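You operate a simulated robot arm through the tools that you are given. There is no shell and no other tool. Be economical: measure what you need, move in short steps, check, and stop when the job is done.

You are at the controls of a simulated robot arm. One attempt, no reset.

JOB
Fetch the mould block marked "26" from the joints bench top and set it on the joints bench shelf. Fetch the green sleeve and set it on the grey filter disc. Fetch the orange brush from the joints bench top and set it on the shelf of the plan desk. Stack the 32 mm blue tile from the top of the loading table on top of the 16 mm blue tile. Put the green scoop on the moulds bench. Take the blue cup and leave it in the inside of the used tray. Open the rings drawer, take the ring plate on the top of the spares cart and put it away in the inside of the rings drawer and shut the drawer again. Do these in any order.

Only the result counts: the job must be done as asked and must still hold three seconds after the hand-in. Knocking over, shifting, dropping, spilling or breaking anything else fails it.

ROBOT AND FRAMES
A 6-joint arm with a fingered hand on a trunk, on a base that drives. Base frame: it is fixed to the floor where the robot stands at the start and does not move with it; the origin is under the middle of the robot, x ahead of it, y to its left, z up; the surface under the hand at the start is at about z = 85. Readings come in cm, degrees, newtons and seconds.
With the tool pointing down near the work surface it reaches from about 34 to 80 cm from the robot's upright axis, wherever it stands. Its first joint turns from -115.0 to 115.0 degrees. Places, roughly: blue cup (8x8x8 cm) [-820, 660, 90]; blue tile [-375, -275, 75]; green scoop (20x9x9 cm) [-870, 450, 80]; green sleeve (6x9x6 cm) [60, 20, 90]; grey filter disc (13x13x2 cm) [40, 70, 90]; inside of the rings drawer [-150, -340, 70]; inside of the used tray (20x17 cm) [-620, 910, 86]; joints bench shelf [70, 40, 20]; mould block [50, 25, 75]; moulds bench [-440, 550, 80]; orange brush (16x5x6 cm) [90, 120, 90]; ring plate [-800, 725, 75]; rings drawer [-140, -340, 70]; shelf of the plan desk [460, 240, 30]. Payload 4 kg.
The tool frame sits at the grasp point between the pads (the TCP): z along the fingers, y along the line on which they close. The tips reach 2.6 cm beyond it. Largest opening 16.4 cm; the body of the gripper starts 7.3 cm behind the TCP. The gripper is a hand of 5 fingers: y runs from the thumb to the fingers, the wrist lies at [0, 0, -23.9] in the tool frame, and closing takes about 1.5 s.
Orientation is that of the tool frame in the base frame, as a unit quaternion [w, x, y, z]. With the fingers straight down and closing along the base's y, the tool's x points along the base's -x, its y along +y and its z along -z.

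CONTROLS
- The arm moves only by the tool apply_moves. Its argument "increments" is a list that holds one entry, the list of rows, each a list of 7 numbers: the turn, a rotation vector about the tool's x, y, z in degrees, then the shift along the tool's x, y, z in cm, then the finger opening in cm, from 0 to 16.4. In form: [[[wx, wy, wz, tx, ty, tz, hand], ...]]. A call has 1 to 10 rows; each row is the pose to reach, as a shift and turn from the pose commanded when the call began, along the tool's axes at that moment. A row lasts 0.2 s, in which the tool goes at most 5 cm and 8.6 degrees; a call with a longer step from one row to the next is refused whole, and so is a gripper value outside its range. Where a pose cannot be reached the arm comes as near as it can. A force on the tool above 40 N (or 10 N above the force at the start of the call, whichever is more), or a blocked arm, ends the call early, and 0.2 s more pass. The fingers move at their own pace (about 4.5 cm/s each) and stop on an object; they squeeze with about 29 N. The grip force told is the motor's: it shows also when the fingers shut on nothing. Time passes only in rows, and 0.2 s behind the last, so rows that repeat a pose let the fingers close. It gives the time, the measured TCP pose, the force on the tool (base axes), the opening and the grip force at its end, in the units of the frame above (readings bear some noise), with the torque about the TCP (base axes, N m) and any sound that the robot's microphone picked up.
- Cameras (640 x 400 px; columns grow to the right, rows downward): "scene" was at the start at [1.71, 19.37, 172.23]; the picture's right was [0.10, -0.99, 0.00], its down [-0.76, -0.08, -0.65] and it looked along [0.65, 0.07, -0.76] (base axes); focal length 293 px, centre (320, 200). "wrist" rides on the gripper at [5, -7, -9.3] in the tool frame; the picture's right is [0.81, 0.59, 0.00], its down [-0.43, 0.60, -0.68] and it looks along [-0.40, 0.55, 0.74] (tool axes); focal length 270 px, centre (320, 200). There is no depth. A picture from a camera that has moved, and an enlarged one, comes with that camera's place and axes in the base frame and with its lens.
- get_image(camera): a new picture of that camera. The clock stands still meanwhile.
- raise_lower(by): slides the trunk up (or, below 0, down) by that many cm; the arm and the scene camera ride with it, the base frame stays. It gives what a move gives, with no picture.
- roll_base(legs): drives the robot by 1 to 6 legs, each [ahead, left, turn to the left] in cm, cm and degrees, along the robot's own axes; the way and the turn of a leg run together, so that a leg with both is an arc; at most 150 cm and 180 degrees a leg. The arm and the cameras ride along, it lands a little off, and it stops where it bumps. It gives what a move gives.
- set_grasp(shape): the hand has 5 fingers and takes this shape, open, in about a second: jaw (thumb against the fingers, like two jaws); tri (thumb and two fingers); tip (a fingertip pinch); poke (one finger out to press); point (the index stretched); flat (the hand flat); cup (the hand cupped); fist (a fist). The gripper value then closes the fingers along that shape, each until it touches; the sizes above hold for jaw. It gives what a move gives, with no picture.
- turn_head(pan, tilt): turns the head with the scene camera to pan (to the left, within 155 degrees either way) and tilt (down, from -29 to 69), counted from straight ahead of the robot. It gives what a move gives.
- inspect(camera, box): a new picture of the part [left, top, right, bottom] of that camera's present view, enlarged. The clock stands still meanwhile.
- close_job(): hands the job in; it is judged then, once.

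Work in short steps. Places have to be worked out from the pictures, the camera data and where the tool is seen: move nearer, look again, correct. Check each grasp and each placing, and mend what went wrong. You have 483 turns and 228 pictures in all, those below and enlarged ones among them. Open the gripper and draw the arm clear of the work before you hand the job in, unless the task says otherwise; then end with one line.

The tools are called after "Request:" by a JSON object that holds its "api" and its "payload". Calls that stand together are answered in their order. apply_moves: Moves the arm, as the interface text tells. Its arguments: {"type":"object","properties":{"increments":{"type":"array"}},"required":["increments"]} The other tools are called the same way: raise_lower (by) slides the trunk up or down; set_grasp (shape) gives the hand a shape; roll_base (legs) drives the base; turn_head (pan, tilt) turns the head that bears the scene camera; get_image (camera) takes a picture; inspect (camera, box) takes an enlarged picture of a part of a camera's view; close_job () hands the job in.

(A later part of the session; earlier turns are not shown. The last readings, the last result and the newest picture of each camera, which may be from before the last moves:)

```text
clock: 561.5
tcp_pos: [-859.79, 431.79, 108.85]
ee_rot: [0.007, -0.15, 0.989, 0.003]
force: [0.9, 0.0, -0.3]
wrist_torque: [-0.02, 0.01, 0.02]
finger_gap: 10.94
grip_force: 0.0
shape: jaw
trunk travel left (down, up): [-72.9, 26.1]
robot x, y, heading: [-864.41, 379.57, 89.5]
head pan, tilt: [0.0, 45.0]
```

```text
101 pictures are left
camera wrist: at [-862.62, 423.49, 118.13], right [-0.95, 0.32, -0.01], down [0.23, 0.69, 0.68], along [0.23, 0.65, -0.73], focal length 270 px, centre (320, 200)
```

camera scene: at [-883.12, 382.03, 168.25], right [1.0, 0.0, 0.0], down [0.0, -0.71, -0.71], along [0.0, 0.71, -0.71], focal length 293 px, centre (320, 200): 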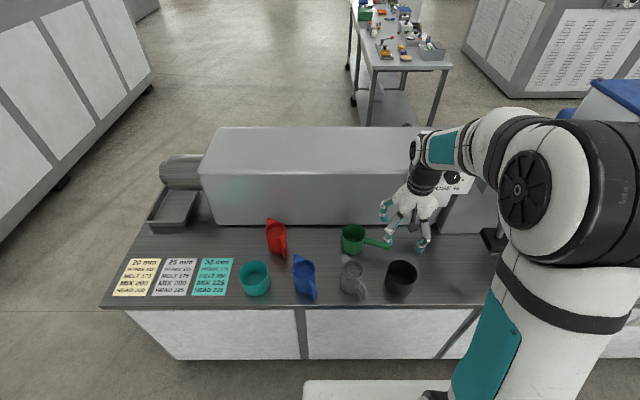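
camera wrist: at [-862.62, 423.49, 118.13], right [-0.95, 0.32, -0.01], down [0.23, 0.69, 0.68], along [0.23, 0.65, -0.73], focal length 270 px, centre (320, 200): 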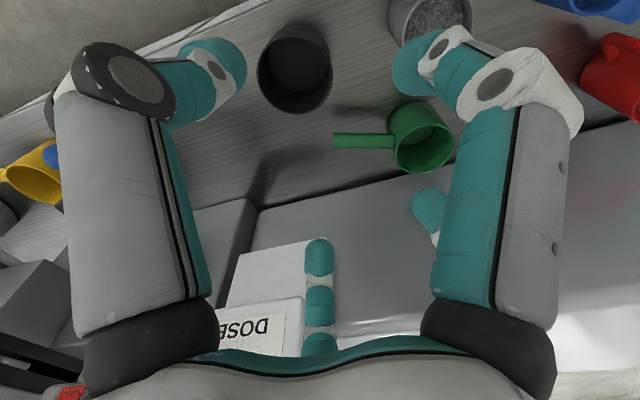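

I move over the bowl at about (-870.3, 453), turning the hand -14°, and look from close.

Request:
{"api": "apply_moves", "payload": {"increments": [[[0, 0, -2.4, 0.6, 4, 0, 11.5], [0, 0, -4.8, 1.2, 8, 0, 11.5], [0, 0, -7.2, 1.8, 12, 0, 11.5], [0, 0, -9.6, 2.4, 16, 0, 11.5], [0, 0, -12, 3, 20, 0, 11.5], [0, 0, -14.2, 3.7, 23.4, 0, 11.5], [0, 0, -14.2, 3.7, 23.4, 4, 11.5], [0, 0, -14.2, 3.7, 23.4, 8, 11.5], [0, 0, -14.2, 3.7, 23.4, 8, 11.5]]]}}

Request:
{"api": "get_image", "payload": {"camera": "wrist"}}

Request:
{"api": "inspect", "payload": {"camera": "scene", "box": [270, 180, 430, 280]}}

```text
clock: 563.3
tcp_pos: [-870.34, 453.46, 104.46]
ee_rot: [0.007, -0.271, 0.963, 0.012]
force: [-0.2, -12.9, 20.5]
wrist_torque: [1.37, -0.11, -0.09]
finger_gap: 11.16
grip_force: 0.1
shape: jaw
trunk travel left (down, up): [-72.9, 26.1]
robot x, y, heading: [-864.5, 379.68, 89.5]
head pan, tilt: [0.0, 45.0]
stopped in row 8: the force on the tool passed its limit at 54 N (the readings are from after the stop); the commanded pose is now the measured one
```

```text
100 pictures are left
camera wrist: at [-870.97, 444.57, 113.66], right [-1.0, 0.08, -0.01], down [0.05, 0.71, 0.7], along [0.06, 0.7, -0.72], focal length 270 px, centre (320, 200)
```

wrist: 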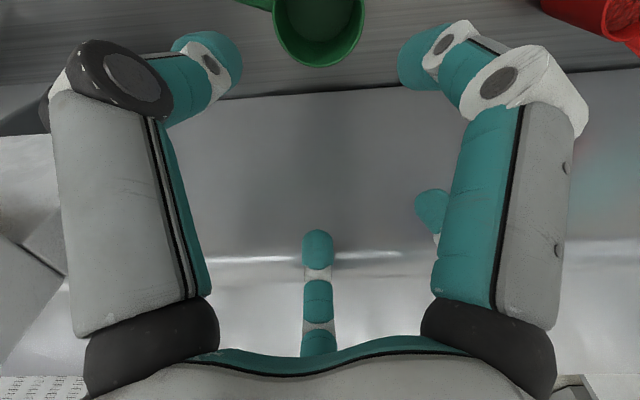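

```text
4.00 times, centred on (350, 230) of scene
camera zoom: at [-883.12, 381.67, 168.29], right [1.0, 0.0, 0.0], down [0.0, -0.71, -0.71], along [0.0, 0.71, -0.71], focal length 1173 px, centre (200, 80)
```

zoom: 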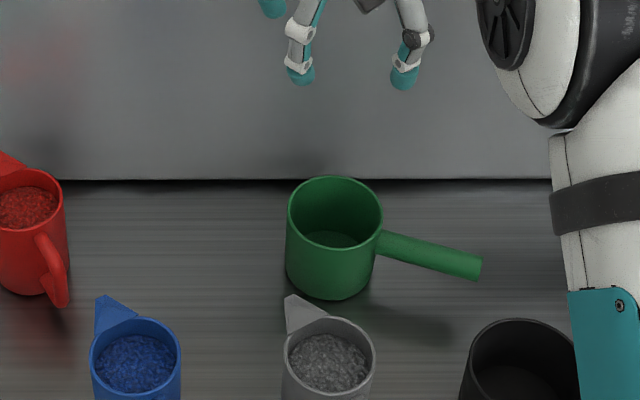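

A finger touched the extruder's top edge: the bowl is nearer to me than thought. Better-conditioned triangulation gives rim centre (-870, 450), rim z≈82.9, counter z≈74.5. I rise and pull back first.

Request:
{"api": "apply_moves", "payload": {"increments": [[[0, 0, 0, 0, 0, -3, 11.5], [0, 0, 0, 0, 0, -6, 11.5], [0, 0, 0, 1.8, -3, -6, 11.5], [0, 0, 0, 1.8, -3, -6, 11.5]]]}}

Request:
{"api": "get_image", "payload": {"camera": "scene"}}

Request:
{"api": "get_image", "payload": {"camera": "wrist"}}

```text
clock: 564.3
tcp_pos: [-870.07, 450.06, 110.0]
ee_rot: [0.007, -0.271, 0.963, 0.009]
force: [0.3, -0.2, -0.3]
wrist_torque: [0.05, 0.02, 0.01]
finger_gap: 11.47
grip_force: 0.0
shape: jaw
trunk travel left (down, up): [-72.9, 26.1]
robot x, y, heading: [-864.52, 379.95, 89.7]
head pan, tilt: [0.0, 45.0]
```

```text
98 pictures are left
camera scene: at [-883.12, 382.08, 168.24], right [1.0, 0.0, 0.0], down [0.0, -0.71, -0.71], along [0.0, 0.71, -0.71], focal length 293 px, centre (320, 200)
```

scene: 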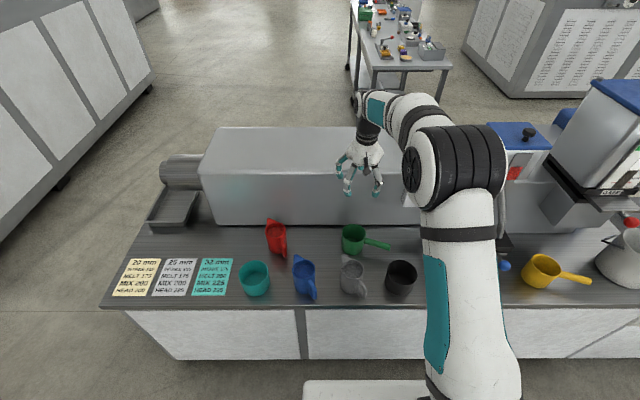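

```text
97 pictures are left
camera wrist: at [-870.82, 441.21, 119.21], right [-1.0, 0.08, -0.01], down [0.05, 0.72, 0.69], along [0.06, 0.69, -0.72], focal length 270 px, centre (320, 200)
```

wrist: 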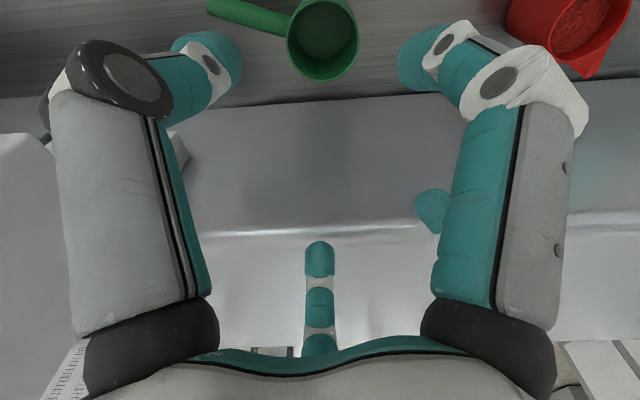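

Nothing shifted. The bowl centre is (-870, 449.3). I descend partway, with a small correction, and look.

Request:
{"api": "apply_moves", "payload": {"increments": [[[0, 0, 0, 0.4, -0.7, 4, 11.5], [0, 0, 0, 0.4, -0.7, 8, 11.5], [0, 0, 0, 0.4, -0.7, 12, 11.5], [0, 0, 0, 0.4, -0.7, 16, 11.5], [0, 0, 0, 0.4, -0.7, 19, 11.5], [0, 0, 0, 0.4, -0.7, 19, 11.5]]]}}

Request:
{"api": "get_image", "payload": {"camera": "wrist"}}

Request:
{"api": "inspect", "payload": {"camera": "scene", "box": [270, 180, 430, 280]}}

```text
clock: 565.7
tcp_pos: [-870.3, 449.52, 90.83]
ee_rot: [0.006, -0.27, 0.963, 0.011]
force: [1.0, -0.1, -0.7]
wrist_torque: [0.04, 0.0, 0.0]
finger_gap: 11.48
grip_force: 0.1
shape: jaw
trunk travel left (down, up): [-72.9, 26.1]
robot x, y, heading: [-864.29, 379.84, 89.6]
head pan, tilt: [0.0, 45.0]
```

```text
96 pictures are left
camera wrist: at [-871.06, 440.63, 100.09], right [-1.0, 0.08, -0.01], down [0.05, 0.72, 0.69], along [0.06, 0.69, -0.72], focal length 270 px, centre (320, 200)
```

wrist: 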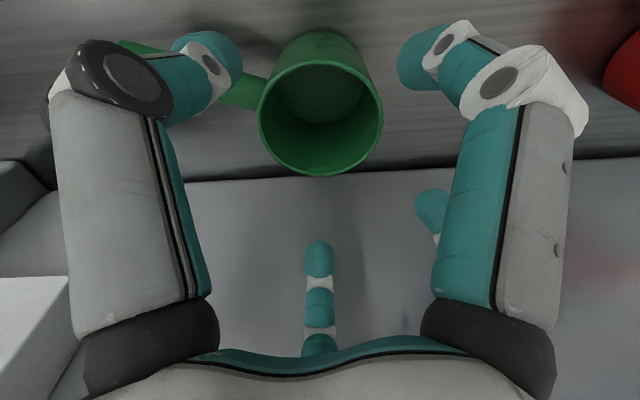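

```text
4.00 times, centred on (350, 230) of scene
camera zoom: at [-883.12, 381.96, 168.25], right [1.0, 0.0, 0.0], down [0.0, -0.71, -0.71], along [0.0, 0.71, -0.71], focal length 1173 px, centre (200, 80)
```

zoom: 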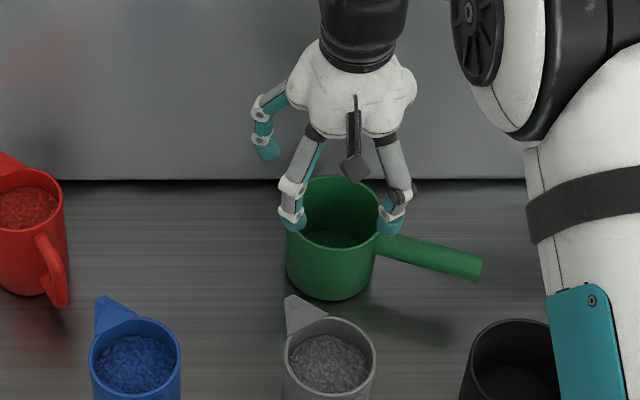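

Bowl centred (320, 118) and the handle falls between thumb and next finger. I descend 10 cm and close.

Request:
{"api": "apply_moves", "payload": {"increments": [[[0, 0, 0, 0, 0, 3, 11.5], [0, 0, 0, 0, 0, 6, 11.5], [0, 0, 0, 0, 0, 8.5, 11.5], [0, 0, 0, 0, 0, 10, 11.5], [0, 0, 0, 0, 0, 10, 11.5]]]}}

Request:
{"api": "inspect", "payload": {"camera": "scene", "box": [270, 180, 430, 280]}}

Request:
{"api": "get_image", "payload": {"camera": "wrist"}}

```text
clock: 566.9
tcp_pos: [-869.9, 449.89, 80.85]
ee_rot: [0.008, -0.271, 0.963, 0.009]
force: [-0.5, -0.1, 0.3]
wrist_torque: [0.01, -0.05, -0.03]
finger_gap: 11.46
grip_force: 0.1
shape: jaw
trunk travel left (down, up): [-72.9, 26.1]
robot x, y, heading: [-864.33, 379.58, 89.5]
head pan, tilt: [0.0, 45.0]
```

```text
4.00 times, centred on (350, 230) of scene
camera zoom: at [-883.12, 381.97, 168.25], right [1.0, 0.0, 0.0], down [0.0, -0.71, -0.71], along [0.0, 0.71, -0.71], focal length 1173 px, centre (200, 80)
```

zoom: 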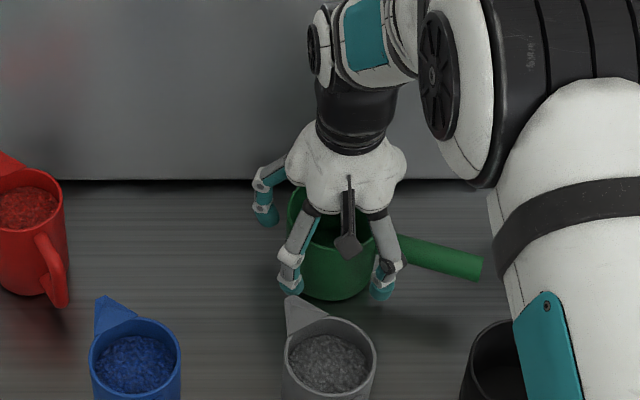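

```text
93 pictures are left
camera wrist: at [-870.63, 440.95, 90.09], right [-1.0, 0.08, -0.01], down [0.05, 0.72, 0.69], along [0.06, 0.69, -0.72], focal length 270 px, centre (320, 200)
```

wrist: 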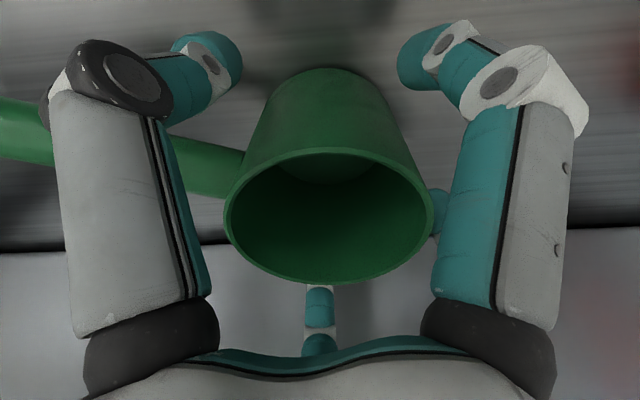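

All fingers surround the bowl. I close and then check.

Request:
{"api": "apply_moves", "payload": {"increments": [[[0, 0, 0, 0, 0, 0, 9], [0, 0, 0, 0, 0, 0, 6], [0, 0, 0, 0, 0, 0, 4], [0, 0, 0, 0, 0, 0, 4], [0, 0, 0, 0, 0, 0, 4], [0, 0, 0, 0, 0, 0, 4]]]}}

Request:
{"api": "inspect", "payload": {"camera": "scene", "box": [270, 180, 430, 280]}}

```text
clock: 568.3
tcp_pos: [-869.96, 449.74, 80.79]
ee_rot: [0.007, -0.271, 0.963, 0.01]
force: [0.0, -0.4, -0.3]
wrist_torque: [0.0, 0.01, 0.0]
finger_gap: 7.75
grip_force: 28.9
shape: jaw
trunk travel left (down, up): [-72.9, 26.1]
robot x, y, heading: [-864.74, 379.58, 89.3]
head pan, tilt: [0.0, 45.0]
```

```text
4.00 times, centred on (350, 230) of scene
camera zoom: at [-883.12, 382.0, 168.25], right [1.0, 0.0, 0.0], down [0.0, -0.71, -0.71], along [0.0, 0.71, -0.71], focal length 1173 px, centre (200, 80)
```

zoom: 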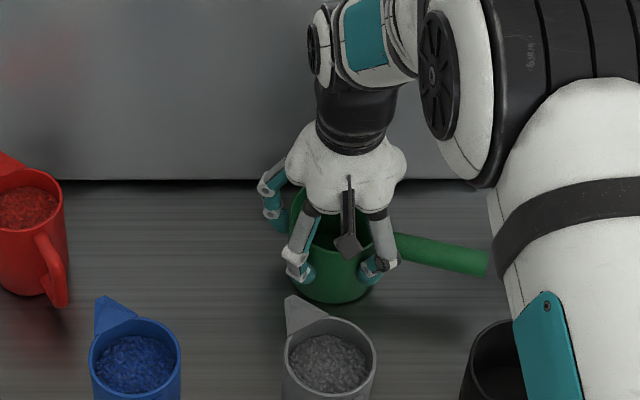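

The bowl is gripped. I lift slowly, straight up.

Request:
{"api": "apply_moves", "payload": {"increments": [[[0, 0, 0, 0, 0, -1, 4], [0, 0, 0, 0, 0, -4, 4], [0, 0, 0, 0, 0, -8, 4], [0, 0, 0, 0, 0, -12, 4], [0, 0, 0, 0, 0, -16, 4], [0, 0, 0, 0, 0, -20, 4], [0, 0, 0, 0, 0, -24, 4], [0, 0, 0, 0, 0, -28, 4], [0, 0, 0, 0, 0, -32, 4], [0, 0, 0, 0, 0, -32, 4]]]}}

Request:
{"api": "get_image", "payload": {"camera": "wrist"}}

Request:
{"api": "get_image", "payload": {"camera": "scene"}}

```text
clock: 570.5
tcp_pos: [-870.26, 449.08, 112.93]
ee_rot: [0.007, -0.271, 0.962, 0.009]
force: [-0.4, 1.3, -2.6]
wrist_torque: [-0.01, 0.1, 0.02]
finger_gap: 7.76
grip_force: 29.2
shape: jaw
trunk travel left (down, up): [-72.9, 26.1]
robot x, y, heading: [-864.87, 379.83, 89.6]
head pan, tilt: [0.0, 45.0]
```

```text
91 pictures are left
camera wrist: at [-870.9, 440.27, 122.2], right [-1.0, 0.08, -0.01], down [0.05, 0.72, 0.69], along [0.06, 0.69, -0.72], focal length 270 px, centre (320, 200)
```

wrist: 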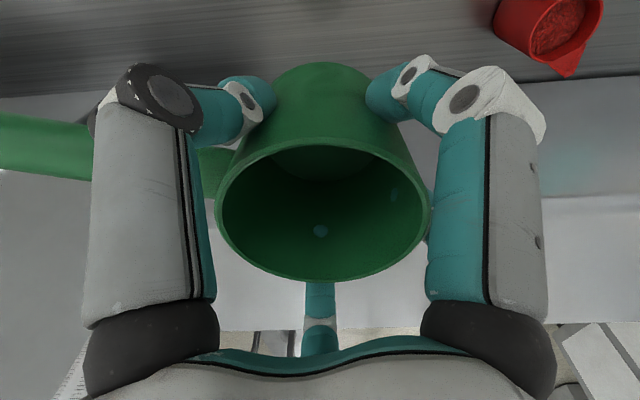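

```text
90 pictures are left
camera scene: at [-883.13, 382.04, 168.25], right [1.0, 0.0, 0.0], down [0.0, -0.71, -0.71], along [0.0, 0.71, -0.71], focal length 293 px, centre (320, 200)
```

scene: 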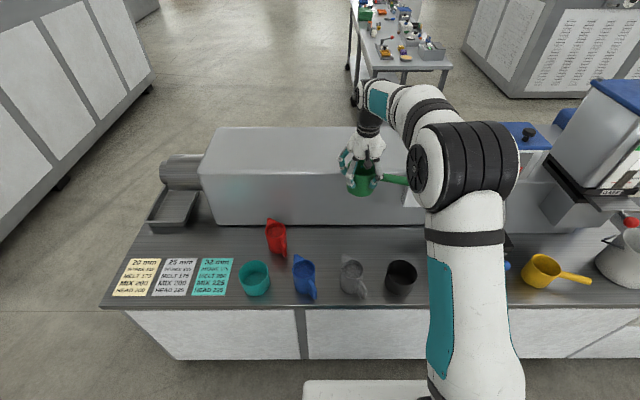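

The scoop is up. I back away, retract the arm a little, and go round to the gap.

Request:
{"api": "roll_base", "payload": {"legs": [[-90, 0, 0.5]]}}

Request:
{"api": "apply_moves", "payload": {"increments": [[[0, 0, 0, 2, -3.4, 0, 4], [0, 0, 0, 4, -6.8, 0, 4], [0, 0, 0, 6, -10.2, 0, 4], [0, 0, 0, 8, -13.6, 0, 4], [0, 0, 0, 8, -13.6, 0, 4]]]}}

Request:
{"api": "raise_lower", "payload": {"by": 8}}

Request:
{"api": "roll_base", "payload": {"legs": [[0, -150, 0], [0, -122, 0]]}}

Request:
{"api": "turn_head", "payload": {"pan": 0, "tilt": 20}}

Request:
{"api": "get_image", "payload": {"camera": "scene"}}

```text
clock: 575.2
tcp_pos: [-870.17, 358.45, 113.01]
ee_rot: [0.009, -0.261, 0.965, 0.009]
force: [0.0, -0.3, -1.7]
wrist_torque: [0.04, 0.05, 0.0]
finger_gap: 7.78
grip_force: 28.7
shape: jaw
trunk travel left (down, up): [-72.9, 26.1]
robot x, y, heading: [-866.34, 289.07, 88.4]
head pan, tilt: [0.0, 45.0]
```

```text
clock: 576.4
tcp_pos: [-870.09, 342.72, 112.67]
ee_rot: [0.008, -0.261, 0.965, 0.009]
force: [0.4, 0.1, -2.2]
wrist_torque: [0.03, 0.05, -0.03]
finger_gap: 7.75
grip_force: 29.1
shape: jaw
trunk travel left (down, up): [-72.9, 26.1]
robot x, y, heading: [-865.68, 289.13, 88.6]
head pan, tilt: [0.0, 45.0]
```

```text
clock: 577.6
tcp_pos: [-870.06, 342.78, 120.72]
ee_rot: [0.007, -0.262, 0.965, 0.01]
force: [-0.2, 0.8, -2.0]
wrist_torque: [-0.02, -0.01, -0.01]
finger_gap: 7.76
grip_force: 28.6
shape: jaw
trunk travel left (down, up): [-80.9, 18.1]
robot x, y, heading: [-865.56, 289.3, 88.6]
head pan, tilt: [0.0, 45.0]
```

```text
clock: 590.9
tcp_pos: [-596.3, 338.9, 120.6]
ee_rot: [0.008, -0.26, 0.966, 0.009]
force: [0.1, 0.2, -2.2]
wrist_torque: [0.02, 0.04, -0.02]
finger_gap: 7.76
grip_force: 29.2
shape: jaw
trunk travel left (down, up): [-80.9, 18.1]
robot x, y, heading: [-592.25, 285.08, 88.2]
head pan, tilt: [0.0, 45.0]
```

```text
clock: 591.8
tcp_pos: [-596.47, 338.86, 120.64]
ee_rot: [0.008, -0.259, 0.966, 0.009]
force: [-1.0, -0.1, -3.0]
wrist_torque: [0.01, 0.02, -0.01]
finger_gap: 7.75
grip_force: 28.8
shape: jaw
trunk travel left (down, up): [-80.9, 18.1]
robot x, y, heading: [-592.23, 285.44, 88.1]
head pan, tilt: [0.0, 20.0]
```

```text
89 pictures are left
camera scene: at [-610.86, 289.11, 180.11], right [1.0, -0.03, 0.0], down [-0.01, -0.34, -0.94], along [0.03, 0.94, -0.34], focal length 293 px, centre (320, 200)
```

scene: 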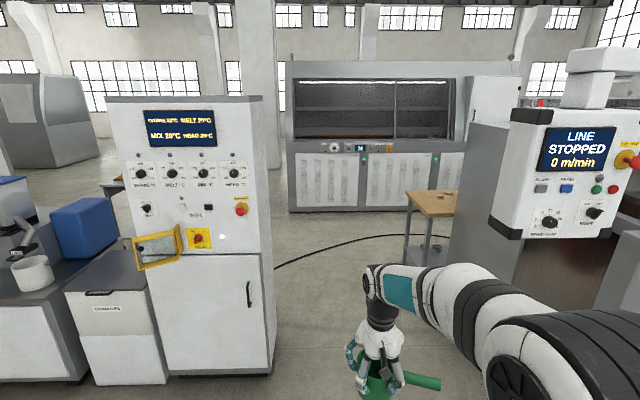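

I'm at the gap with the scoop steady. I correct heading, drive through to y≈547 and turn to face the moulds bench's end.

Request:
{"api": "roll_base", "payload": {"legs": [[0, 5, 1.9], [150, 0, 0], [112, 0, 0], [0, 0, -90]]}}

Request:
{"api": "turn_head", "payload": {"pan": 0, "tilt": 45}}

Request:
{"api": "get_image", "payload": {"camera": "scene"}}

```text
clock: 609.0
tcp_pos: [-547.46, 556.63, 120.65]
ee_rot: [0.012, 0.481, 0.876, 0.001]
force: [0.0, -0.1, -2.0]
wrist_torque: [0.08, -0.02, -0.01]
finger_gap: 7.7
grip_force: 29.9
shape: jaw
trunk travel left (down, up): [-80.9, 18.1]
robot x, y, heading: [-601.17, 550.37, 1.3]
head pan, tilt: [0.0, 20.0]
```

```text
clock: 609.9
tcp_pos: [-547.56, 556.68, 120.76]
ee_rot: [0.011, 0.481, 0.877, 0.002]
force: [-0.7, 0.5, -2.2]
wrist_torque: [0.02, -0.01, 0.01]
finger_gap: 7.72
grip_force: 28.7
shape: jaw
trunk travel left (down, up): [-80.9, 18.1]
robot x, y, heading: [-601.01, 550.27, 0.7]
head pan, tilt: [0.0, 45.0]
```

```text
88 pictures are left
camera scene: at [-599.13, 568.91, 176.26], right [0.01, -1.0, 0.0], down [-0.71, -0.01, -0.71], along [0.71, 0.01, -0.71], focal length 293 px, centre (320, 200)
```

scene: 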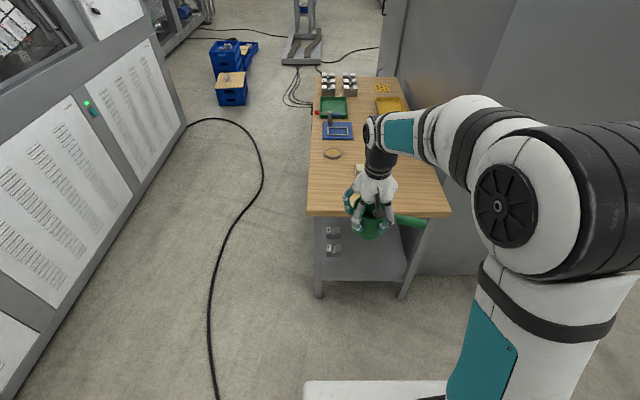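

The free end of the bench is just ahead (edge x≈-515). I check what lies around there with the wrist camera and a zoom.

Request:
{"api": "get_image", "payload": {"camera": "wrist"}}

Request:
{"api": "inspect", "payload": {"camera": "scene", "box": [290, 120, 466, 230]}}

```text
87 pictures are left
camera wrist: at [-556.32, 557.12, 129.88], right [0.06, 1.0, -0.01], down [0.72, -0.04, 0.69], along [0.69, -0.05, -0.72], focal length 270 px, centre (320, 200)
```

wrist: 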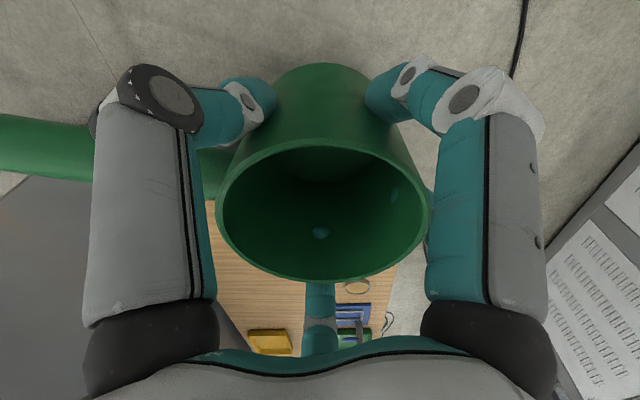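

```text
3.64 times, centred on (378, 175) of scene
camera zoom: at [-599.13, 568.91, 176.26], right [0.01, -1.0, 0.0], down [-0.71, -0.01, -0.71], along [0.71, 0.01, -0.71], focal length 1066 px, centre (109, 291)
```

zoom: 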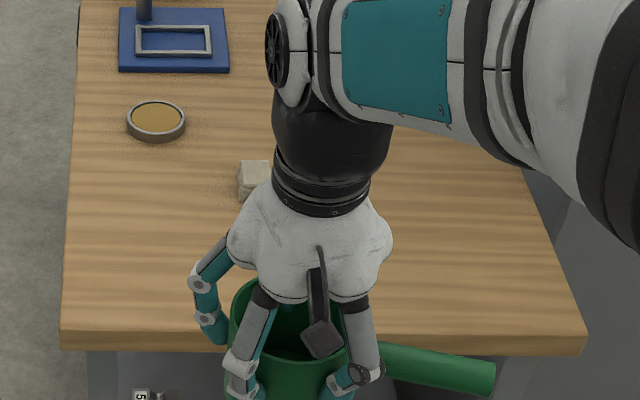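

A small white cube sits at (-485, 551); I'll set the bowl at (-502.5, 546), handle toward -y. I roll 30 cm closer, move over and start down.

Request:
{"api": "roll_base", "payload": {"legs": [[30, 0, -0.7]]}}

Request:
{"api": "apply_moves", "payload": {"increments": [[[0, 0, 0, -4.3, 1.7, 0, 4], [0, 0, 0, -8.6, 3.5, 0, 4], [0, 0, 0, -12.9, 5.2, 0, 4], [0, 0, 0, -17.1, 6.9, 0, 4], [0, 0, 0, -17.1, 6.9, 4.5, 4], [0, 0, 0, -17.1, 6.9, 9, 4], [0, 0, 0, -17.1, 6.9, 13.5, 4], [0, 0, 0, -17.1, 6.9, 18, 4], [0, 0, 0, -17.1, 6.9, 21, 4], [0, 0, 0, -17.1, 6.9, 21, 4]]]}}

Request:
{"api": "inspect", "payload": {"camera": "scene", "box": [280, 130, 472, 250]}}

```text
clock: 611.9
tcp_pos: [-518.01, 556.36, 120.61]
ee_rot: [0.012, 0.485, 0.875, 0.002]
force: [-0.2, -0.9, -1.8]
wrist_torque: [0.0, 0.02, 0.01]
finger_gap: 7.7
grip_force: 28.7
shape: jaw
trunk travel left (down, up): [-80.9, 18.1]
robot x, y, heading: [-571.44, 550.29, 0.4]
head pan, tilt: [0.0, 45.0]
```

```text
clock: 614.1
tcp_pos: [-502.48, 545.43, 100.27]
ee_rot: [0.011, 0.485, 0.874, 0.001]
force: [-0.7, 0.8, -1.8]
wrist_torque: [0.03, -0.02, 0.01]
finger_gap: 7.67
grip_force: 28.7
shape: jaw
trunk travel left (down, up): [-80.9, 18.1]
robot x, y, heading: [-571.54, 550.42, 0.4]
head pan, tilt: [0.0, 45.0]
```

```text
3.33 times, centred on (376, 190) of scene
camera zoom: at [-569.46, 569.19, 176.25], right [0.01, -1.0, 0.0], down [-0.71, 0.0, -0.71], along [0.71, 0.0, -0.71], focal length 978 px, centre (133, 233)
```

zoom: 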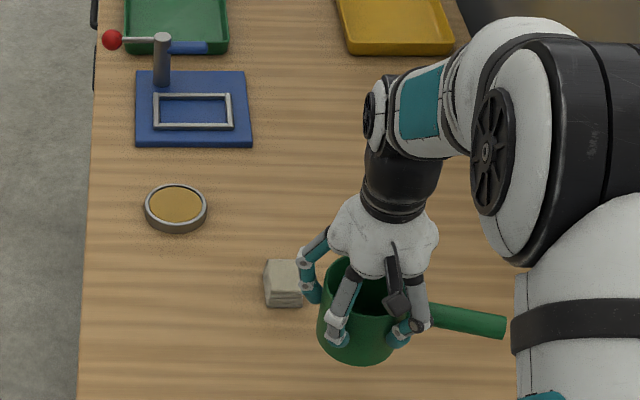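

The landing spot is clear of the cube. I lower until contact.

Request:
{"api": "apply_moves", "payload": {"increments": [[[0, 0, 0, 0, 0, 4, 4], [0, 0, 0, 0, 0, 7.5, 4], [0, 0, 0, 0, 0, 8.5, 4], [0, 0, 0, 0, 0, 9.2, 4], [0, 0, 0, 0, 0, 9.9, 4], [0, 0, 0, 0, 0, 10.6, 4], [0, 0, 0, 0, 0, 11.3, 4], [0, 0, 0, 0, 0, 12, 4], [0, 0, 0, 0, 0, 12.6, 4], [0, 0, 0, 0, 0, 13.2, 4]]]}}

Request:
{"api": "inspect", "payload": {"camera": "scene", "box": [280, 150, 472, 270]}}

```text
clock: 615.2
tcp_pos: [-502.11, 545.12, 91.71]
ee_rot: [0.017, 0.485, 0.874, 0.005]
force: [-7.9, 0.7, 24.9]
wrist_torque: [-0.03, 0.71, -0.1]
finger_gap: 7.79
grip_force: 28.8
shape: jaw
trunk travel left (down, up): [-80.9, 18.1]
robot x, y, heading: [-571.54, 550.64, 0.5]
head pan, tilt: [0.0, 45.0]
stopped in row 5: the force on the tool passed its limit at 46 N (the readings are from after the stop); the commanded pose is now the measured one
```

```text
3.33 times, centred on (376, 210) of scene
camera zoom: at [-569.81, 569.23, 176.28], right [0.01, -1.0, 0.0], down [-0.71, 0.0, -0.71], along [0.71, 0.0, -0.71], focal length 978 px, centre (133, 167)
```

zoom: 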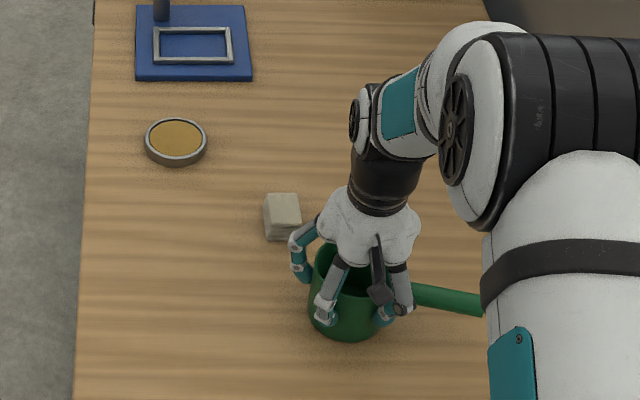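

Contact. I ease, open and rise.

Request:
{"api": "apply_moves", "payload": {"increments": [[[0, 0, 0, 0, 0, -0.3, 4], [0, 0, 0, 0, 0, -0.3, 8], [0, 0, 0, 0, 0, -0.3, 11], [0, 0, 0, 0, 0, -0.3, 11.5], [0, 0, 0, 0, 0, -0.3, 11.5], [0, 0, 0, 0, 0, -3, 11.5], [0, 0, 0, 0, 0, -7, 11.5], [0, 0, 0, 0, 0, -12, 11.5], [0, 0, 0, 0, 0, -17, 11.5], [0, 0, 0, 0, 0, -22, 11.5]]]}}

Request:
{"api": "inspect", "payload": {"camera": "scene", "box": [280, 150, 472, 270]}}

```text
clock: 617.4
tcp_pos: [-502.68, 545.49, 113.53]
ee_rot: [0.015, 0.484, 0.875, 0.004]
force: [-0.3, 0.4, 1.4]
wrist_torque: [-0.01, 0.03, -0.02]
finger_gap: 11.47
grip_force: 0.1
shape: jaw
trunk travel left (down, up): [-80.9, 18.1]
robot x, y, heading: [-571.17, 550.73, 0.4]
head pan, tilt: [0.0, 45.0]
```

```text
3.33 times, centred on (376, 210) of scene
camera zoom: at [-569.6, 569.2, 176.24], right [0.01, -1.0, 0.0], down [-0.71, 0.0, -0.71], along [0.71, 0.0, -0.71], focal length 978 px, centre (133, 167)
```

zoom: 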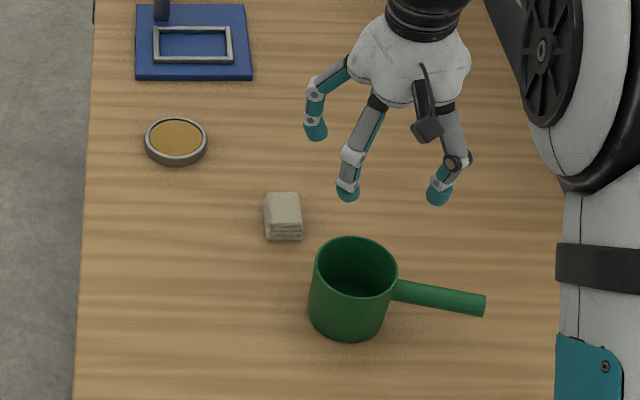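

The scoop stands on the moulds bench. Next the ring plate: I retract, back off, turn round and head for the spares cart.

Request:
{"api": "roll_base", "payload": {"legs": [[-32, 0, 0]]}}

Request:
{"api": "apply_moves", "payload": {"increments": [[[0, 0, 0, 2.3, -3.3, -1, 11.5], [0, 0, 0, 4.6, -6.6, -2, 11.5], [0, 0, 0, 6.9, -9.9, -3, 11.5], [0, 0, 0, 9, -13, -4, 11.5], [0, 0, 0, 9, -13, -4, 11.5]]]}}

Request:
{"api": "roll_base", "payload": {"legs": [[0, 60, 0], [0, 0, 90], [0, 0, 89.6], [105, 0, 0], [0, -85, 0]]}}

Request:
{"api": "turn_head", "payload": {"pan": 0, "tilt": 40}}

Request:
{"api": "get_image", "payload": {"camera": "scene"}}

```text
clock: 619.6
tcp_pos: [-534.83, 545.48, 113.62]
ee_rot: [0.015, 0.484, 0.875, 0.003]
force: [-0.5, -0.2, 0.7]
wrist_torque: [0.03, -0.04, -0.03]
finger_gap: 11.45
grip_force: 0.0
shape: jaw
trunk travel left (down, up): [-80.9, 18.1]
robot x, y, heading: [-603.68, 550.61, 0.3]
head pan, tilt: [0.0, 45.0]
```

```text
clock: 620.8
tcp_pos: [-550.6, 546.15, 116.93]
ee_rot: [0.015, 0.483, 0.875, 0.004]
force: [0.7, 0.6, -0.5]
wrist_torque: [0.02, -0.03, 0.0]
finger_gap: 11.44
grip_force: 0.1
shape: jaw
trunk travel left (down, up): [-80.9, 18.1]
robot x, y, heading: [-603.7, 550.27, 0.4]
head pan, tilt: [0.0, 45.0]
```

```text
clock: 640.9
tcp_pos: [-764.06, 701.37, 116.98]
ee_rot: [0.003, 0.87, -0.492, -0.015]
force: [0.0, -0.7, -0.2]
wrist_torque: [-0.02, 0.0, 0.02]
finger_gap: 11.45
grip_force: 0.0
shape: jaw
trunk travel left (down, up): [-80.9, 18.1]
robot x, y, heading: [-711.1, 696.28, 179.3]
head pan, tilt: [0.0, 45.0]
```

```text
clock: 641.6
tcp_pos: [-764.01, 701.29, 116.91]
ee_rot: [0.004, 0.87, -0.493, -0.016]
force: [-0.3, -0.8, -0.9]
wrist_torque: [-0.05, 0.03, 0.01]
finger_gap: 11.45
grip_force: 0.0
shape: jaw
trunk travel left (down, up): [-80.9, 18.1]
robot x, y, heading: [-711.34, 696.37, 179.2]
head pan, tilt: [0.0, 40.0]
```

```text
82 pictures are left
camera scene: at [-713.87, 677.56, 176.97], right [0.01, 1.0, 0.0], down [0.64, -0.01, -0.77], along [-0.77, 0.01, -0.64], focal length 293 px, centre (320, 200)
```

scene: 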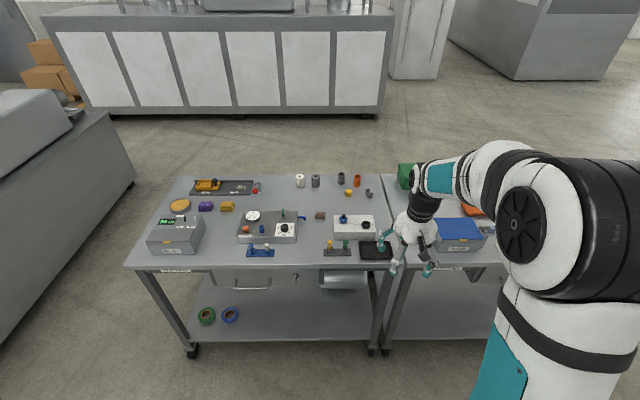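

The hand hides the ring plate. I strafe 50 cm right to see it on the left of the arm.

Request:
{"api": "roll_base", "payload": {"legs": [[0, -52, 0.7]]}}

Request:
{"api": "get_image", "payload": {"camera": "scene"}}

Request:
{"api": "inspect", "payload": {"camera": "scene", "box": [240, 150, 400, 260]}}

```text
clock: 644.6
tcp_pos: [-763.56, 753.43, 116.99]
ee_rot: [0.003, 0.871, -0.491, -0.015]
force: [0.0, -0.3, 0.7]
wrist_torque: [-0.03, 0.05, 0.02]
finger_gap: 11.42
grip_force: 0.0
shape: jaw
trunk travel left (down, up): [-80.9, 18.1]
robot x, y, heading: [-710.87, 748.28, 179.4]
head pan, tilt: [0.0, 40.0]
```

```text
81 pictures are left
camera scene: at [-713.3, 729.89, 176.99], right [0.01, 1.0, 0.0], down [0.64, -0.01, -0.77], along [-0.77, 0.01, -0.64], focal length 293 px, centre (320, 200)
```

scene: 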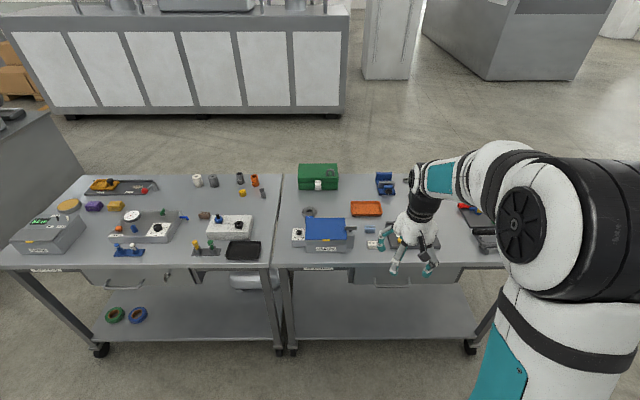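

```text
3.64 times, centred on (320, 205) of scene
camera zoom: at [-713.3, 729.89, 176.99], right [0.01, 1.0, 0.0], down [0.64, -0.01, -0.77], along [-0.77, 0.01, -0.64], focal length 1066 px, centre (320, 182)
```

zoom: 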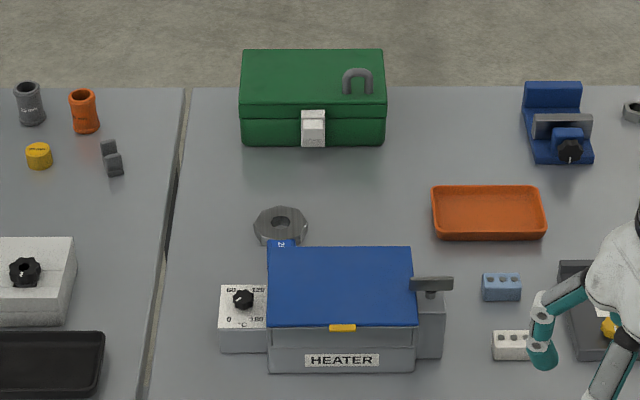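

The ring plate lies at (-814.4, 726.2), about 7 cm wide, behind the heater, its label tab toward +x. I'll take it with a five-finger grip with the tab between two fingers. I move in.

Request:
{"api": "roll_base", "payload": {"legs": [[0, 15, 0.6], [33, 0, 0]]}}

Request:
{"api": "get_image", "payload": {"camera": "wrist"}}

Request:
{"api": "turn_head", "payload": {"pan": 0, "tilt": 50}}

Request:
{"api": "get_image", "payload": {"camera": "scene"}}

```text
clock: 647.8
tcp_pos: [-796.67, 738.3, 116.82]
ee_rot: [0.003, 0.872, -0.489, -0.014]
force: [-0.3, -0.2, 0.1]
wrist_torque: [-0.01, -0.03, -0.03]
finger_gap: 11.49
grip_force: 0.0
shape: jaw
trunk travel left (down, up): [-80.9, 18.1]
robot x, y, heading: [-744.03, 733.54, 180.0]
head pan, tilt: [0.0, 40.0]
```

```text
79 pictures are left
camera wrist: at [-787.87, 737.47, 126.05], right [-0.08, -1.0, -0.01], down [-0.71, 0.05, 0.7], along [-0.7, 0.06, -0.72], focal length 270 px, centre (320, 200)
```

wrist: 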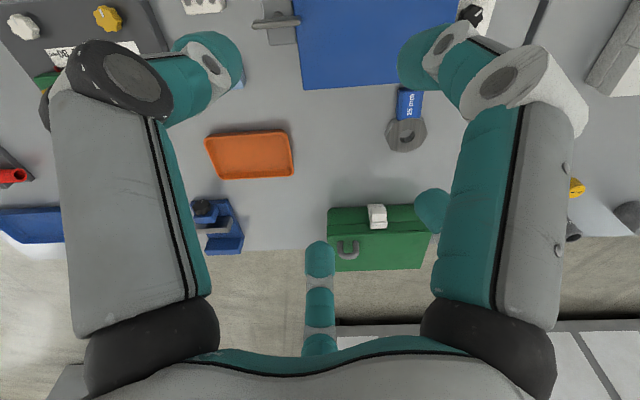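

```text
clock: 648.5
tcp_pos: [-796.65, 738.28, 116.94]
ee_rot: [0.003, 0.872, -0.489, -0.016]
force: [0.6, -0.3, -0.3]
wrist_torque: [0.0, 0.0, 0.02]
finger_gap: 11.48
grip_force: 0.0
shape: jaw
trunk travel left (down, up): [-80.9, 18.1]
robot x, y, heading: [-744.04, 733.56, 180.0]
head pan, tilt: [0.0, 50.0]
```

```text
78 pictures are left
camera scene: at [-745.52, 714.84, 175.56], right [0.01, 1.0, 0.0], down [0.77, 0.0, -0.64], along [-0.64, 0.0, -0.77], focal length 293 px, centre (320, 200)
```

scene: 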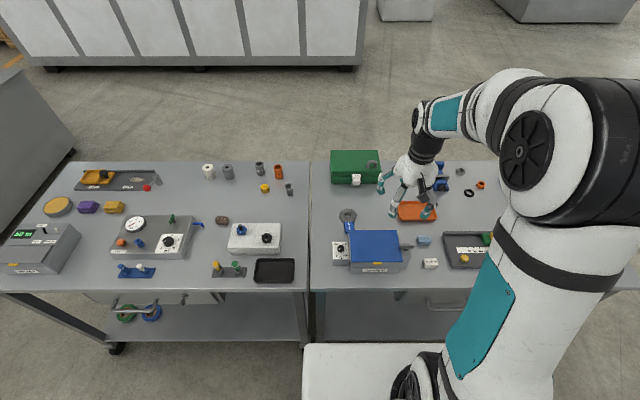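

The plate's tag reads "25 mm" and points to +x; ring centre about (-813.4, 725.7). I move above it and lower to a hover.

Request:
{"api": "apply_moves", "payload": {"increments": [[[0, 0, -1, 0.4, 4.2, 0, 11], [0, 0, -2, 0.8, 8.4, 0, 11], [0, 0, -3, 1.2, 12.6, 0, 11], [0, 0, -4, 1.6, 16.8, 0, 11], [0, 0, -4.5, 1.9, 20.8, 0, 11], [0, 0, -4.5, 1.9, 20.8, 4.5, 11], [0, 0, -4.5, 1.9, 20.8, 9, 11], [0, 0, -4.5, 1.9, 20.8, 13.5, 11], [0, 0, -4.5, 1.9, 20.8, 17, 11], [0, 0, -4.5, 1.9, 20.8, 17, 11]]]}}

Request:
{"api": "get_image", "payload": {"camera": "wrist"}}

Request:
{"api": "inspect", "payload": {"camera": "scene", "box": [290, 150, 450, 260]}}

```text
clock: 650.7
tcp_pos: [-813.65, 726.03, 100.27]
ee_rot: [0.002, 0.891, -0.455, -0.016]
force: [-0.5, 0.0, 0.3]
wrist_torque: [-0.02, 0.0, 0.0]
finger_gap: 11.06
grip_force: 0.0
shape: jaw
trunk travel left (down, up): [-80.9, 18.1]
robot x, y, heading: [-743.38, 732.87, 179.5]
head pan, tilt: [0.0, 50.0]
```

```text
77 pictures are left
camera wrist: at [-804.82, 725.84, 109.41], right [0.0, -1.0, -0.01], down [-0.71, 0.0, 0.7], along [-0.7, 0.01, -0.71], focal length 270 px, centre (320, 200)
```

wrist: 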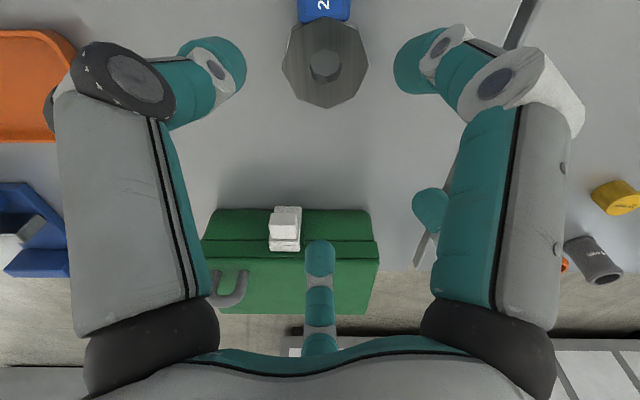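

```text
3.64 times, centred on (370, 205) of scene
camera zoom: at [-745.49, 714.85, 175.56], right [0.01, 1.0, 0.0], down [0.77, 0.0, -0.64], along [-0.64, 0.0, -0.77], focal length 1066 px, centre (138, 182)
```

zoom: 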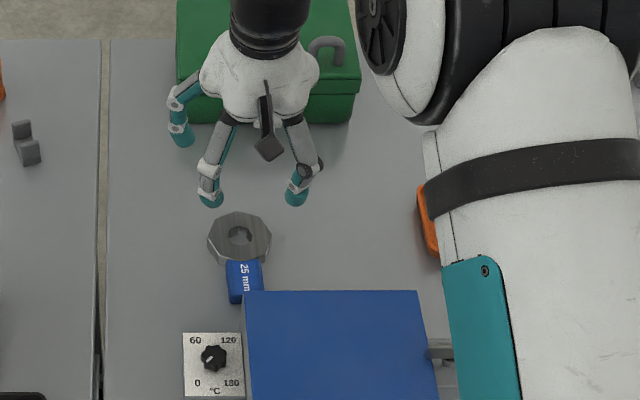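

Ring centre refined to (-812.2, 725.6). I correct and descend to z≈88, then check before closing.

Request:
{"api": "apply_moves", "payload": {"increments": [[[0, 0, 0, 1.2, -0.9, 3, 11], [0, 0, 0, 1.2, -0.9, 6.5, 11], [0, 0, 0, 1.2, -0.9, 10, 11], [0, 0, 0, 1.2, -0.9, 12, 11], [0, 0, 0, 1.2, -0.9, 12, 11]]]}}

Request:
{"api": "get_image", "payload": {"camera": "wrist"}}

Request:
{"api": "inspect", "payload": {"camera": "scene", "box": [290, 150, 450, 260]}}

```text
clock: 651.9
tcp_pos: [-812.88, 725.88, 88.73]
ee_rot: [0.004, 0.89, -0.455, -0.019]
force: [-1.5, 1.2, 32.9]
wrist_torque: [-0.38, -1.81, 0.1]
finger_gap: 10.95
grip_force: 0.1
shape: jaw
trunk travel left (down, up): [-80.9, 18.1]
robot x, y, heading: [-744.2, 732.88, 179.8]
head pan, tilt: [0.0, 50.0]
```

```text
75 pictures are left
camera wrist: at [-803.79, 725.69, 97.79], right [0.0, -1.0, -0.01], down [-0.71, 0.0, 0.7], along [-0.7, 0.01, -0.71], focal length 270 px, centre (320, 200)
```

wrist: 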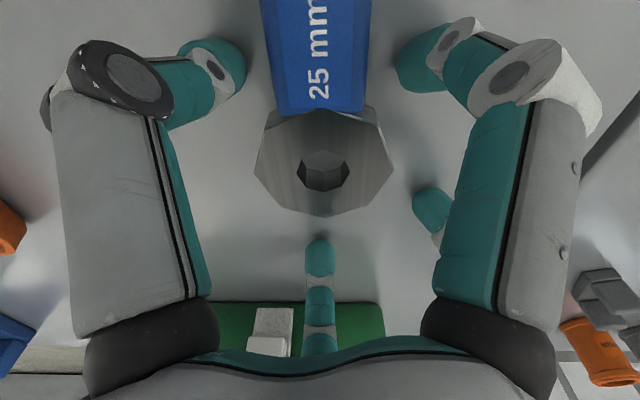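

```text
3.64 times, centred on (370, 205) of scene
camera zoom: at [-745.2, 714.88, 175.62], right [0.01, 1.0, 0.0], down [0.76, 0.0, -0.64], along [-0.64, 0.0, -0.76], focal length 1066 px, centre (138, 182)
```

zoom: 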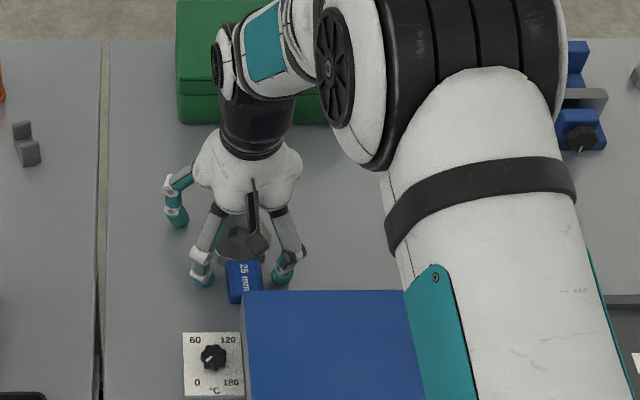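

Front fingertips touched the cart surface (33 N) because the tool is tilted about 2°. I raise slightly and level the tool.

Request:
{"api": "apply_moves", "payload": {"increments": [[[0, 0, 0, 0, 0, -0.8, 11], [1.4, 1.7, 0, 0.3, -0.3, -0.8, 11], [1.4, 1.7, 0, 0.3, -0.3, -0.8, 11]]]}}

Request:
{"api": "get_image", "payload": {"camera": "wrist"}}

```text
clock: 652.7
tcp_pos: [-812.35, 725.73, 89.04]
ee_rot: [-0.002, 0.89, -0.455, 0.004]
force: [0.1, -0.5, 0.2]
wrist_torque: [0.02, 0.03, 0.0]
finger_gap: 11.03
grip_force: 0.1
shape: jaw
trunk travel left (down, up): [-80.9, 18.1]
robot x, y, heading: [-743.52, 733.53, 179.7]
head pan, tilt: [0.0, 50.0]
```

```text
73 pictures are left
camera wrist: at [-803.72, 725.66, 98.46], right [0.0, -1.0, 0.0], down [-0.74, 0.0, 0.67], along [-0.67, 0.0, -0.74], focal length 270 px, centre (320, 200)
```

wrist: 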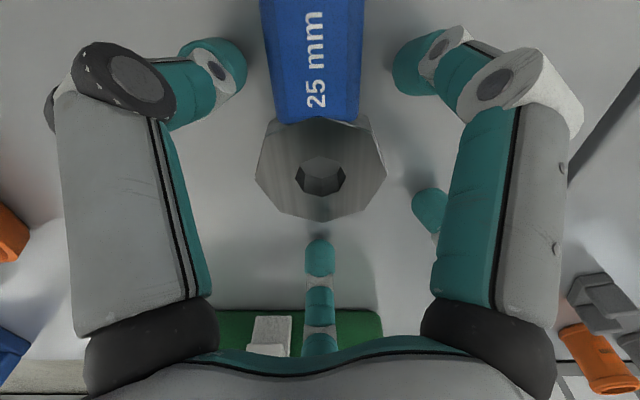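

Level now. I lower 0.4 cm and close gently.

Request:
{"api": "apply_moves", "payload": {"increments": [[[0, 0, 0, 0.25, -0.35, 0.4, 11], [0, 0, 0, 0.25, -0.35, 0.4, 8], [0, 0, 0, 0.25, -0.35, 0.4, 5], [0, 0, 0, 0.25, -0.35, 0.4, 3], [0, 0, 0, 0.25, -0.35, 0.4, 3], [0, 0, 0, 0.25, -0.35, 0.4, 3], [0, 0, 0, 0.25, -0.35, 0.4, 3]]]}}

Request:
{"api": "get_image", "payload": {"camera": "wrist"}}

```text
clock: 654.3
tcp_pos: [-811.75, 725.66, 88.6]
ee_rot: [-0.001, 0.89, -0.456, 0.005]
force: [0.8, 0.5, 3.2]
wrist_torque: [-0.13, -0.06, 0.06]
finger_gap: 6.05
grip_force: 28.8
shape: jaw
trunk travel left (down, up): [-80.9, 18.1]
robot x, y, heading: [-743.55, 733.32, 179.8]
head pan, tilt: [0.0, 50.0]
```

```text
72 pictures are left
camera wrist: at [-803.28, 725.61, 98.08], right [0.0, -1.0, 0.0], down [-0.74, 0.0, 0.67], along [-0.67, 0.0, -0.74], focal length 270 px, centre (320, 200)
```

wrist: 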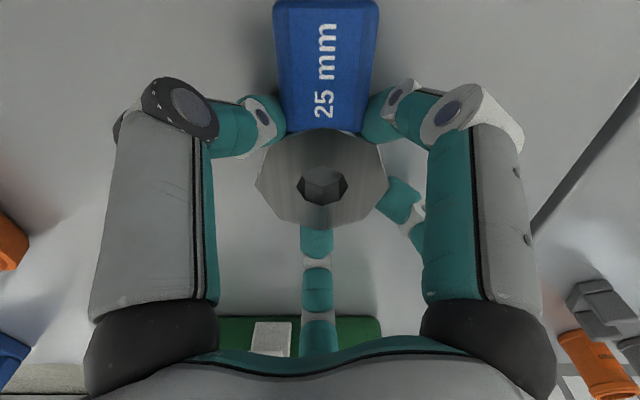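

The ring plate is held (gap 6.05). I lift it and check.

Request:
{"api": "apply_moves", "payload": {"increments": [[[0, 0, 0, 0, 0, -1, 3], [0, 0, 0, 0, 0, -4, 3], [0, 0, 0, 0, 0, -8, 3], [0, 0, 0, 0, 0, -12, 3], [0, 0, 0, 0, 0, -16, 3], [0, 0, 0, 0, 0, -20, 3], [0, 0, 0, 0, 0, -24, 3], [0, 0, 0, 0, 0, -28, 3], [0, 0, 0, 0, 0, -28, 3]]]}}

Request:
{"api": "get_image", "payload": {"camera": "wrist"}}

```text
clock: 656.3
tcp_pos: [-812.3, 725.54, 116.63]
ee_rot: [-0.002, 0.891, -0.455, 0.004]
force: [0.0, -0.4, -3.7]
wrist_torque: [-0.01, 0.07, -0.04]
finger_gap: 6.05
grip_force: 28.6
shape: jaw
trunk travel left (down, up): [-80.9, 18.1]
robot x, y, heading: [-743.72, 733.54, 179.4]
head pan, tilt: [0.0, 50.0]
```

```text
71 pictures are left
camera wrist: at [-803.68, 725.48, 126.12], right [0.0, -1.0, 0.0], down [-0.74, 0.0, 0.67], along [-0.67, 0.0, -0.74], focal length 270 px, centre (320, 200)
```

wrist: 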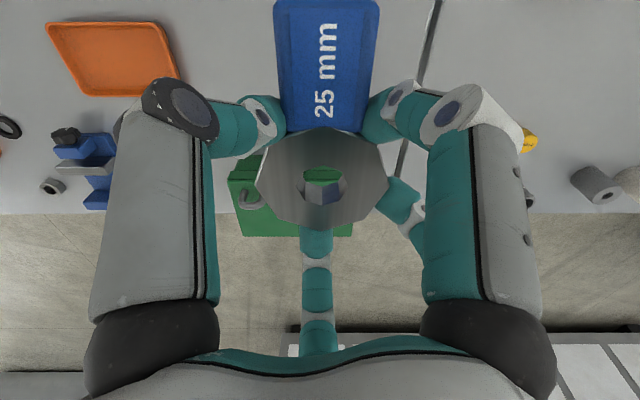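

The plate is securely held. I back off, retract, and set out for the gap, then the drawer.

Request:
{"api": "roll_base", "payload": {"legs": [[-33, 0, 0.5]]}}

Request:
{"api": "apply_moves", "payload": {"increments": [[[0, 0, 0, 2.2, -3.3, 0, 3], [0, 0, 0, 4.4, -6.6, 0, 3], [0, 0, 0, 6.6, -9.9, 0, 3], [0, 0, 0, 8.8, -13.2, 0, 3], [0, 0, 0, 8.8, -13.2, 0, 3]]]}}

Request:
{"api": "roll_base", "payload": {"legs": [[0, 130, 0], [0, 0, 90], [0, 122, 0]]}}

Request:
{"api": "turn_head", "payload": {"pan": 0, "tilt": 20}}

Request:
{"api": "get_image", "payload": {"camera": "scene"}}

```text
clock: 658.5
tcp_pos: [-778.83, 725.03, 116.74]
ee_rot: [-0.001, 0.892, -0.452, 0.002]
force: [0.5, -0.2, -2.5]
wrist_torque: [0.01, 0.06, 0.0]
finger_gap: 6.09
grip_force: 29.3
shape: jaw
trunk travel left (down, up): [-80.9, 18.1]
robot x, y, heading: [-710.65, 733.18, -179.9]
head pan, tilt: [0.0, 50.0]
```

```text
clock: 659.7
tcp_pos: [-763.05, 725.63, 116.69]
ee_rot: [-0.002, 0.892, -0.452, 0.004]
force: [0.4, 1.1, -3.4]
wrist_torque: [0.03, 0.06, 0.02]
finger_gap: 6.05
grip_force: 29.0
shape: jaw
trunk travel left (down, up): [-80.9, 18.1]
robot x, y, heading: [-710.5, 733.58, -179.8]
head pan, tilt: [0.0, 50.0]
```

```text
clock: 675.9
tcp_pos: [-580.11, 555.32, 116.66]
ee_rot: [-0.004, 0.944, 0.329, 0.0]
force: [-0.3, 0.5, -3.8]
wrist_torque: [-0.08, 0.0, 0.0]
finger_gap: 6.04
grip_force: 28.7
shape: jaw
trunk travel left (down, up): [-80.9, 18.1]
robot x, y, heading: [-589.46, 607.52, -88.0]
head pan, tilt: [0.0, 50.0]
```

```text
clock: 676.9
tcp_pos: [-580.1, 555.34, 116.66]
ee_rot: [-0.003, 0.944, 0.329, 0.002]
force: [0.4, 0.0, -3.6]
wrist_torque: [-0.05, 0.01, 0.0]
finger_gap: 6.07
grip_force: 29.3
shape: jaw
trunk travel left (down, up): [-80.9, 18.1]
robot x, y, heading: [-589.19, 607.39, -87.9]
head pan, tilt: [0.0, 20.0]
```

```text
70 pictures are left
camera scene: at [-570.96, 604.93, 180.11], right [-1.0, -0.04, 0.0], down [-0.01, 0.34, -0.94], along [0.04, -0.94, -0.34], focal length 293 px, centre (320, 200)
```

scene: 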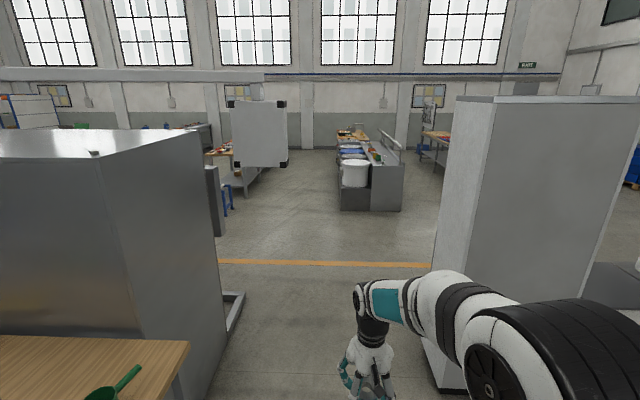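

Scoop and bench in view; the gap is straight ahead. I correct the heading and drive through, then turn to +x.

Request:
{"api": "roll_base", "payload": {"legs": [[0, 0, -2.1], [150, 0, 0], [150, 0, 0], [16, 0, 0], [0, 0, 90]]}}

```text
clock: 696.8
tcp_pos: [-535.19, 294.69, 116.55]
ee_rot: [-0.003, 0.447, 0.895, -0.001]
force: [0.7, -0.6, -3.8]
wrist_torque: [-0.01, -0.05, 0.01]
finger_gap: 6.05
grip_force: 29.0
shape: jaw
trunk travel left (down, up): [-80.9, 18.1]
robot x, y, heading: [-587.75, 286.67, 0.8]
head pan, tilt: [0.0, 20.0]
```

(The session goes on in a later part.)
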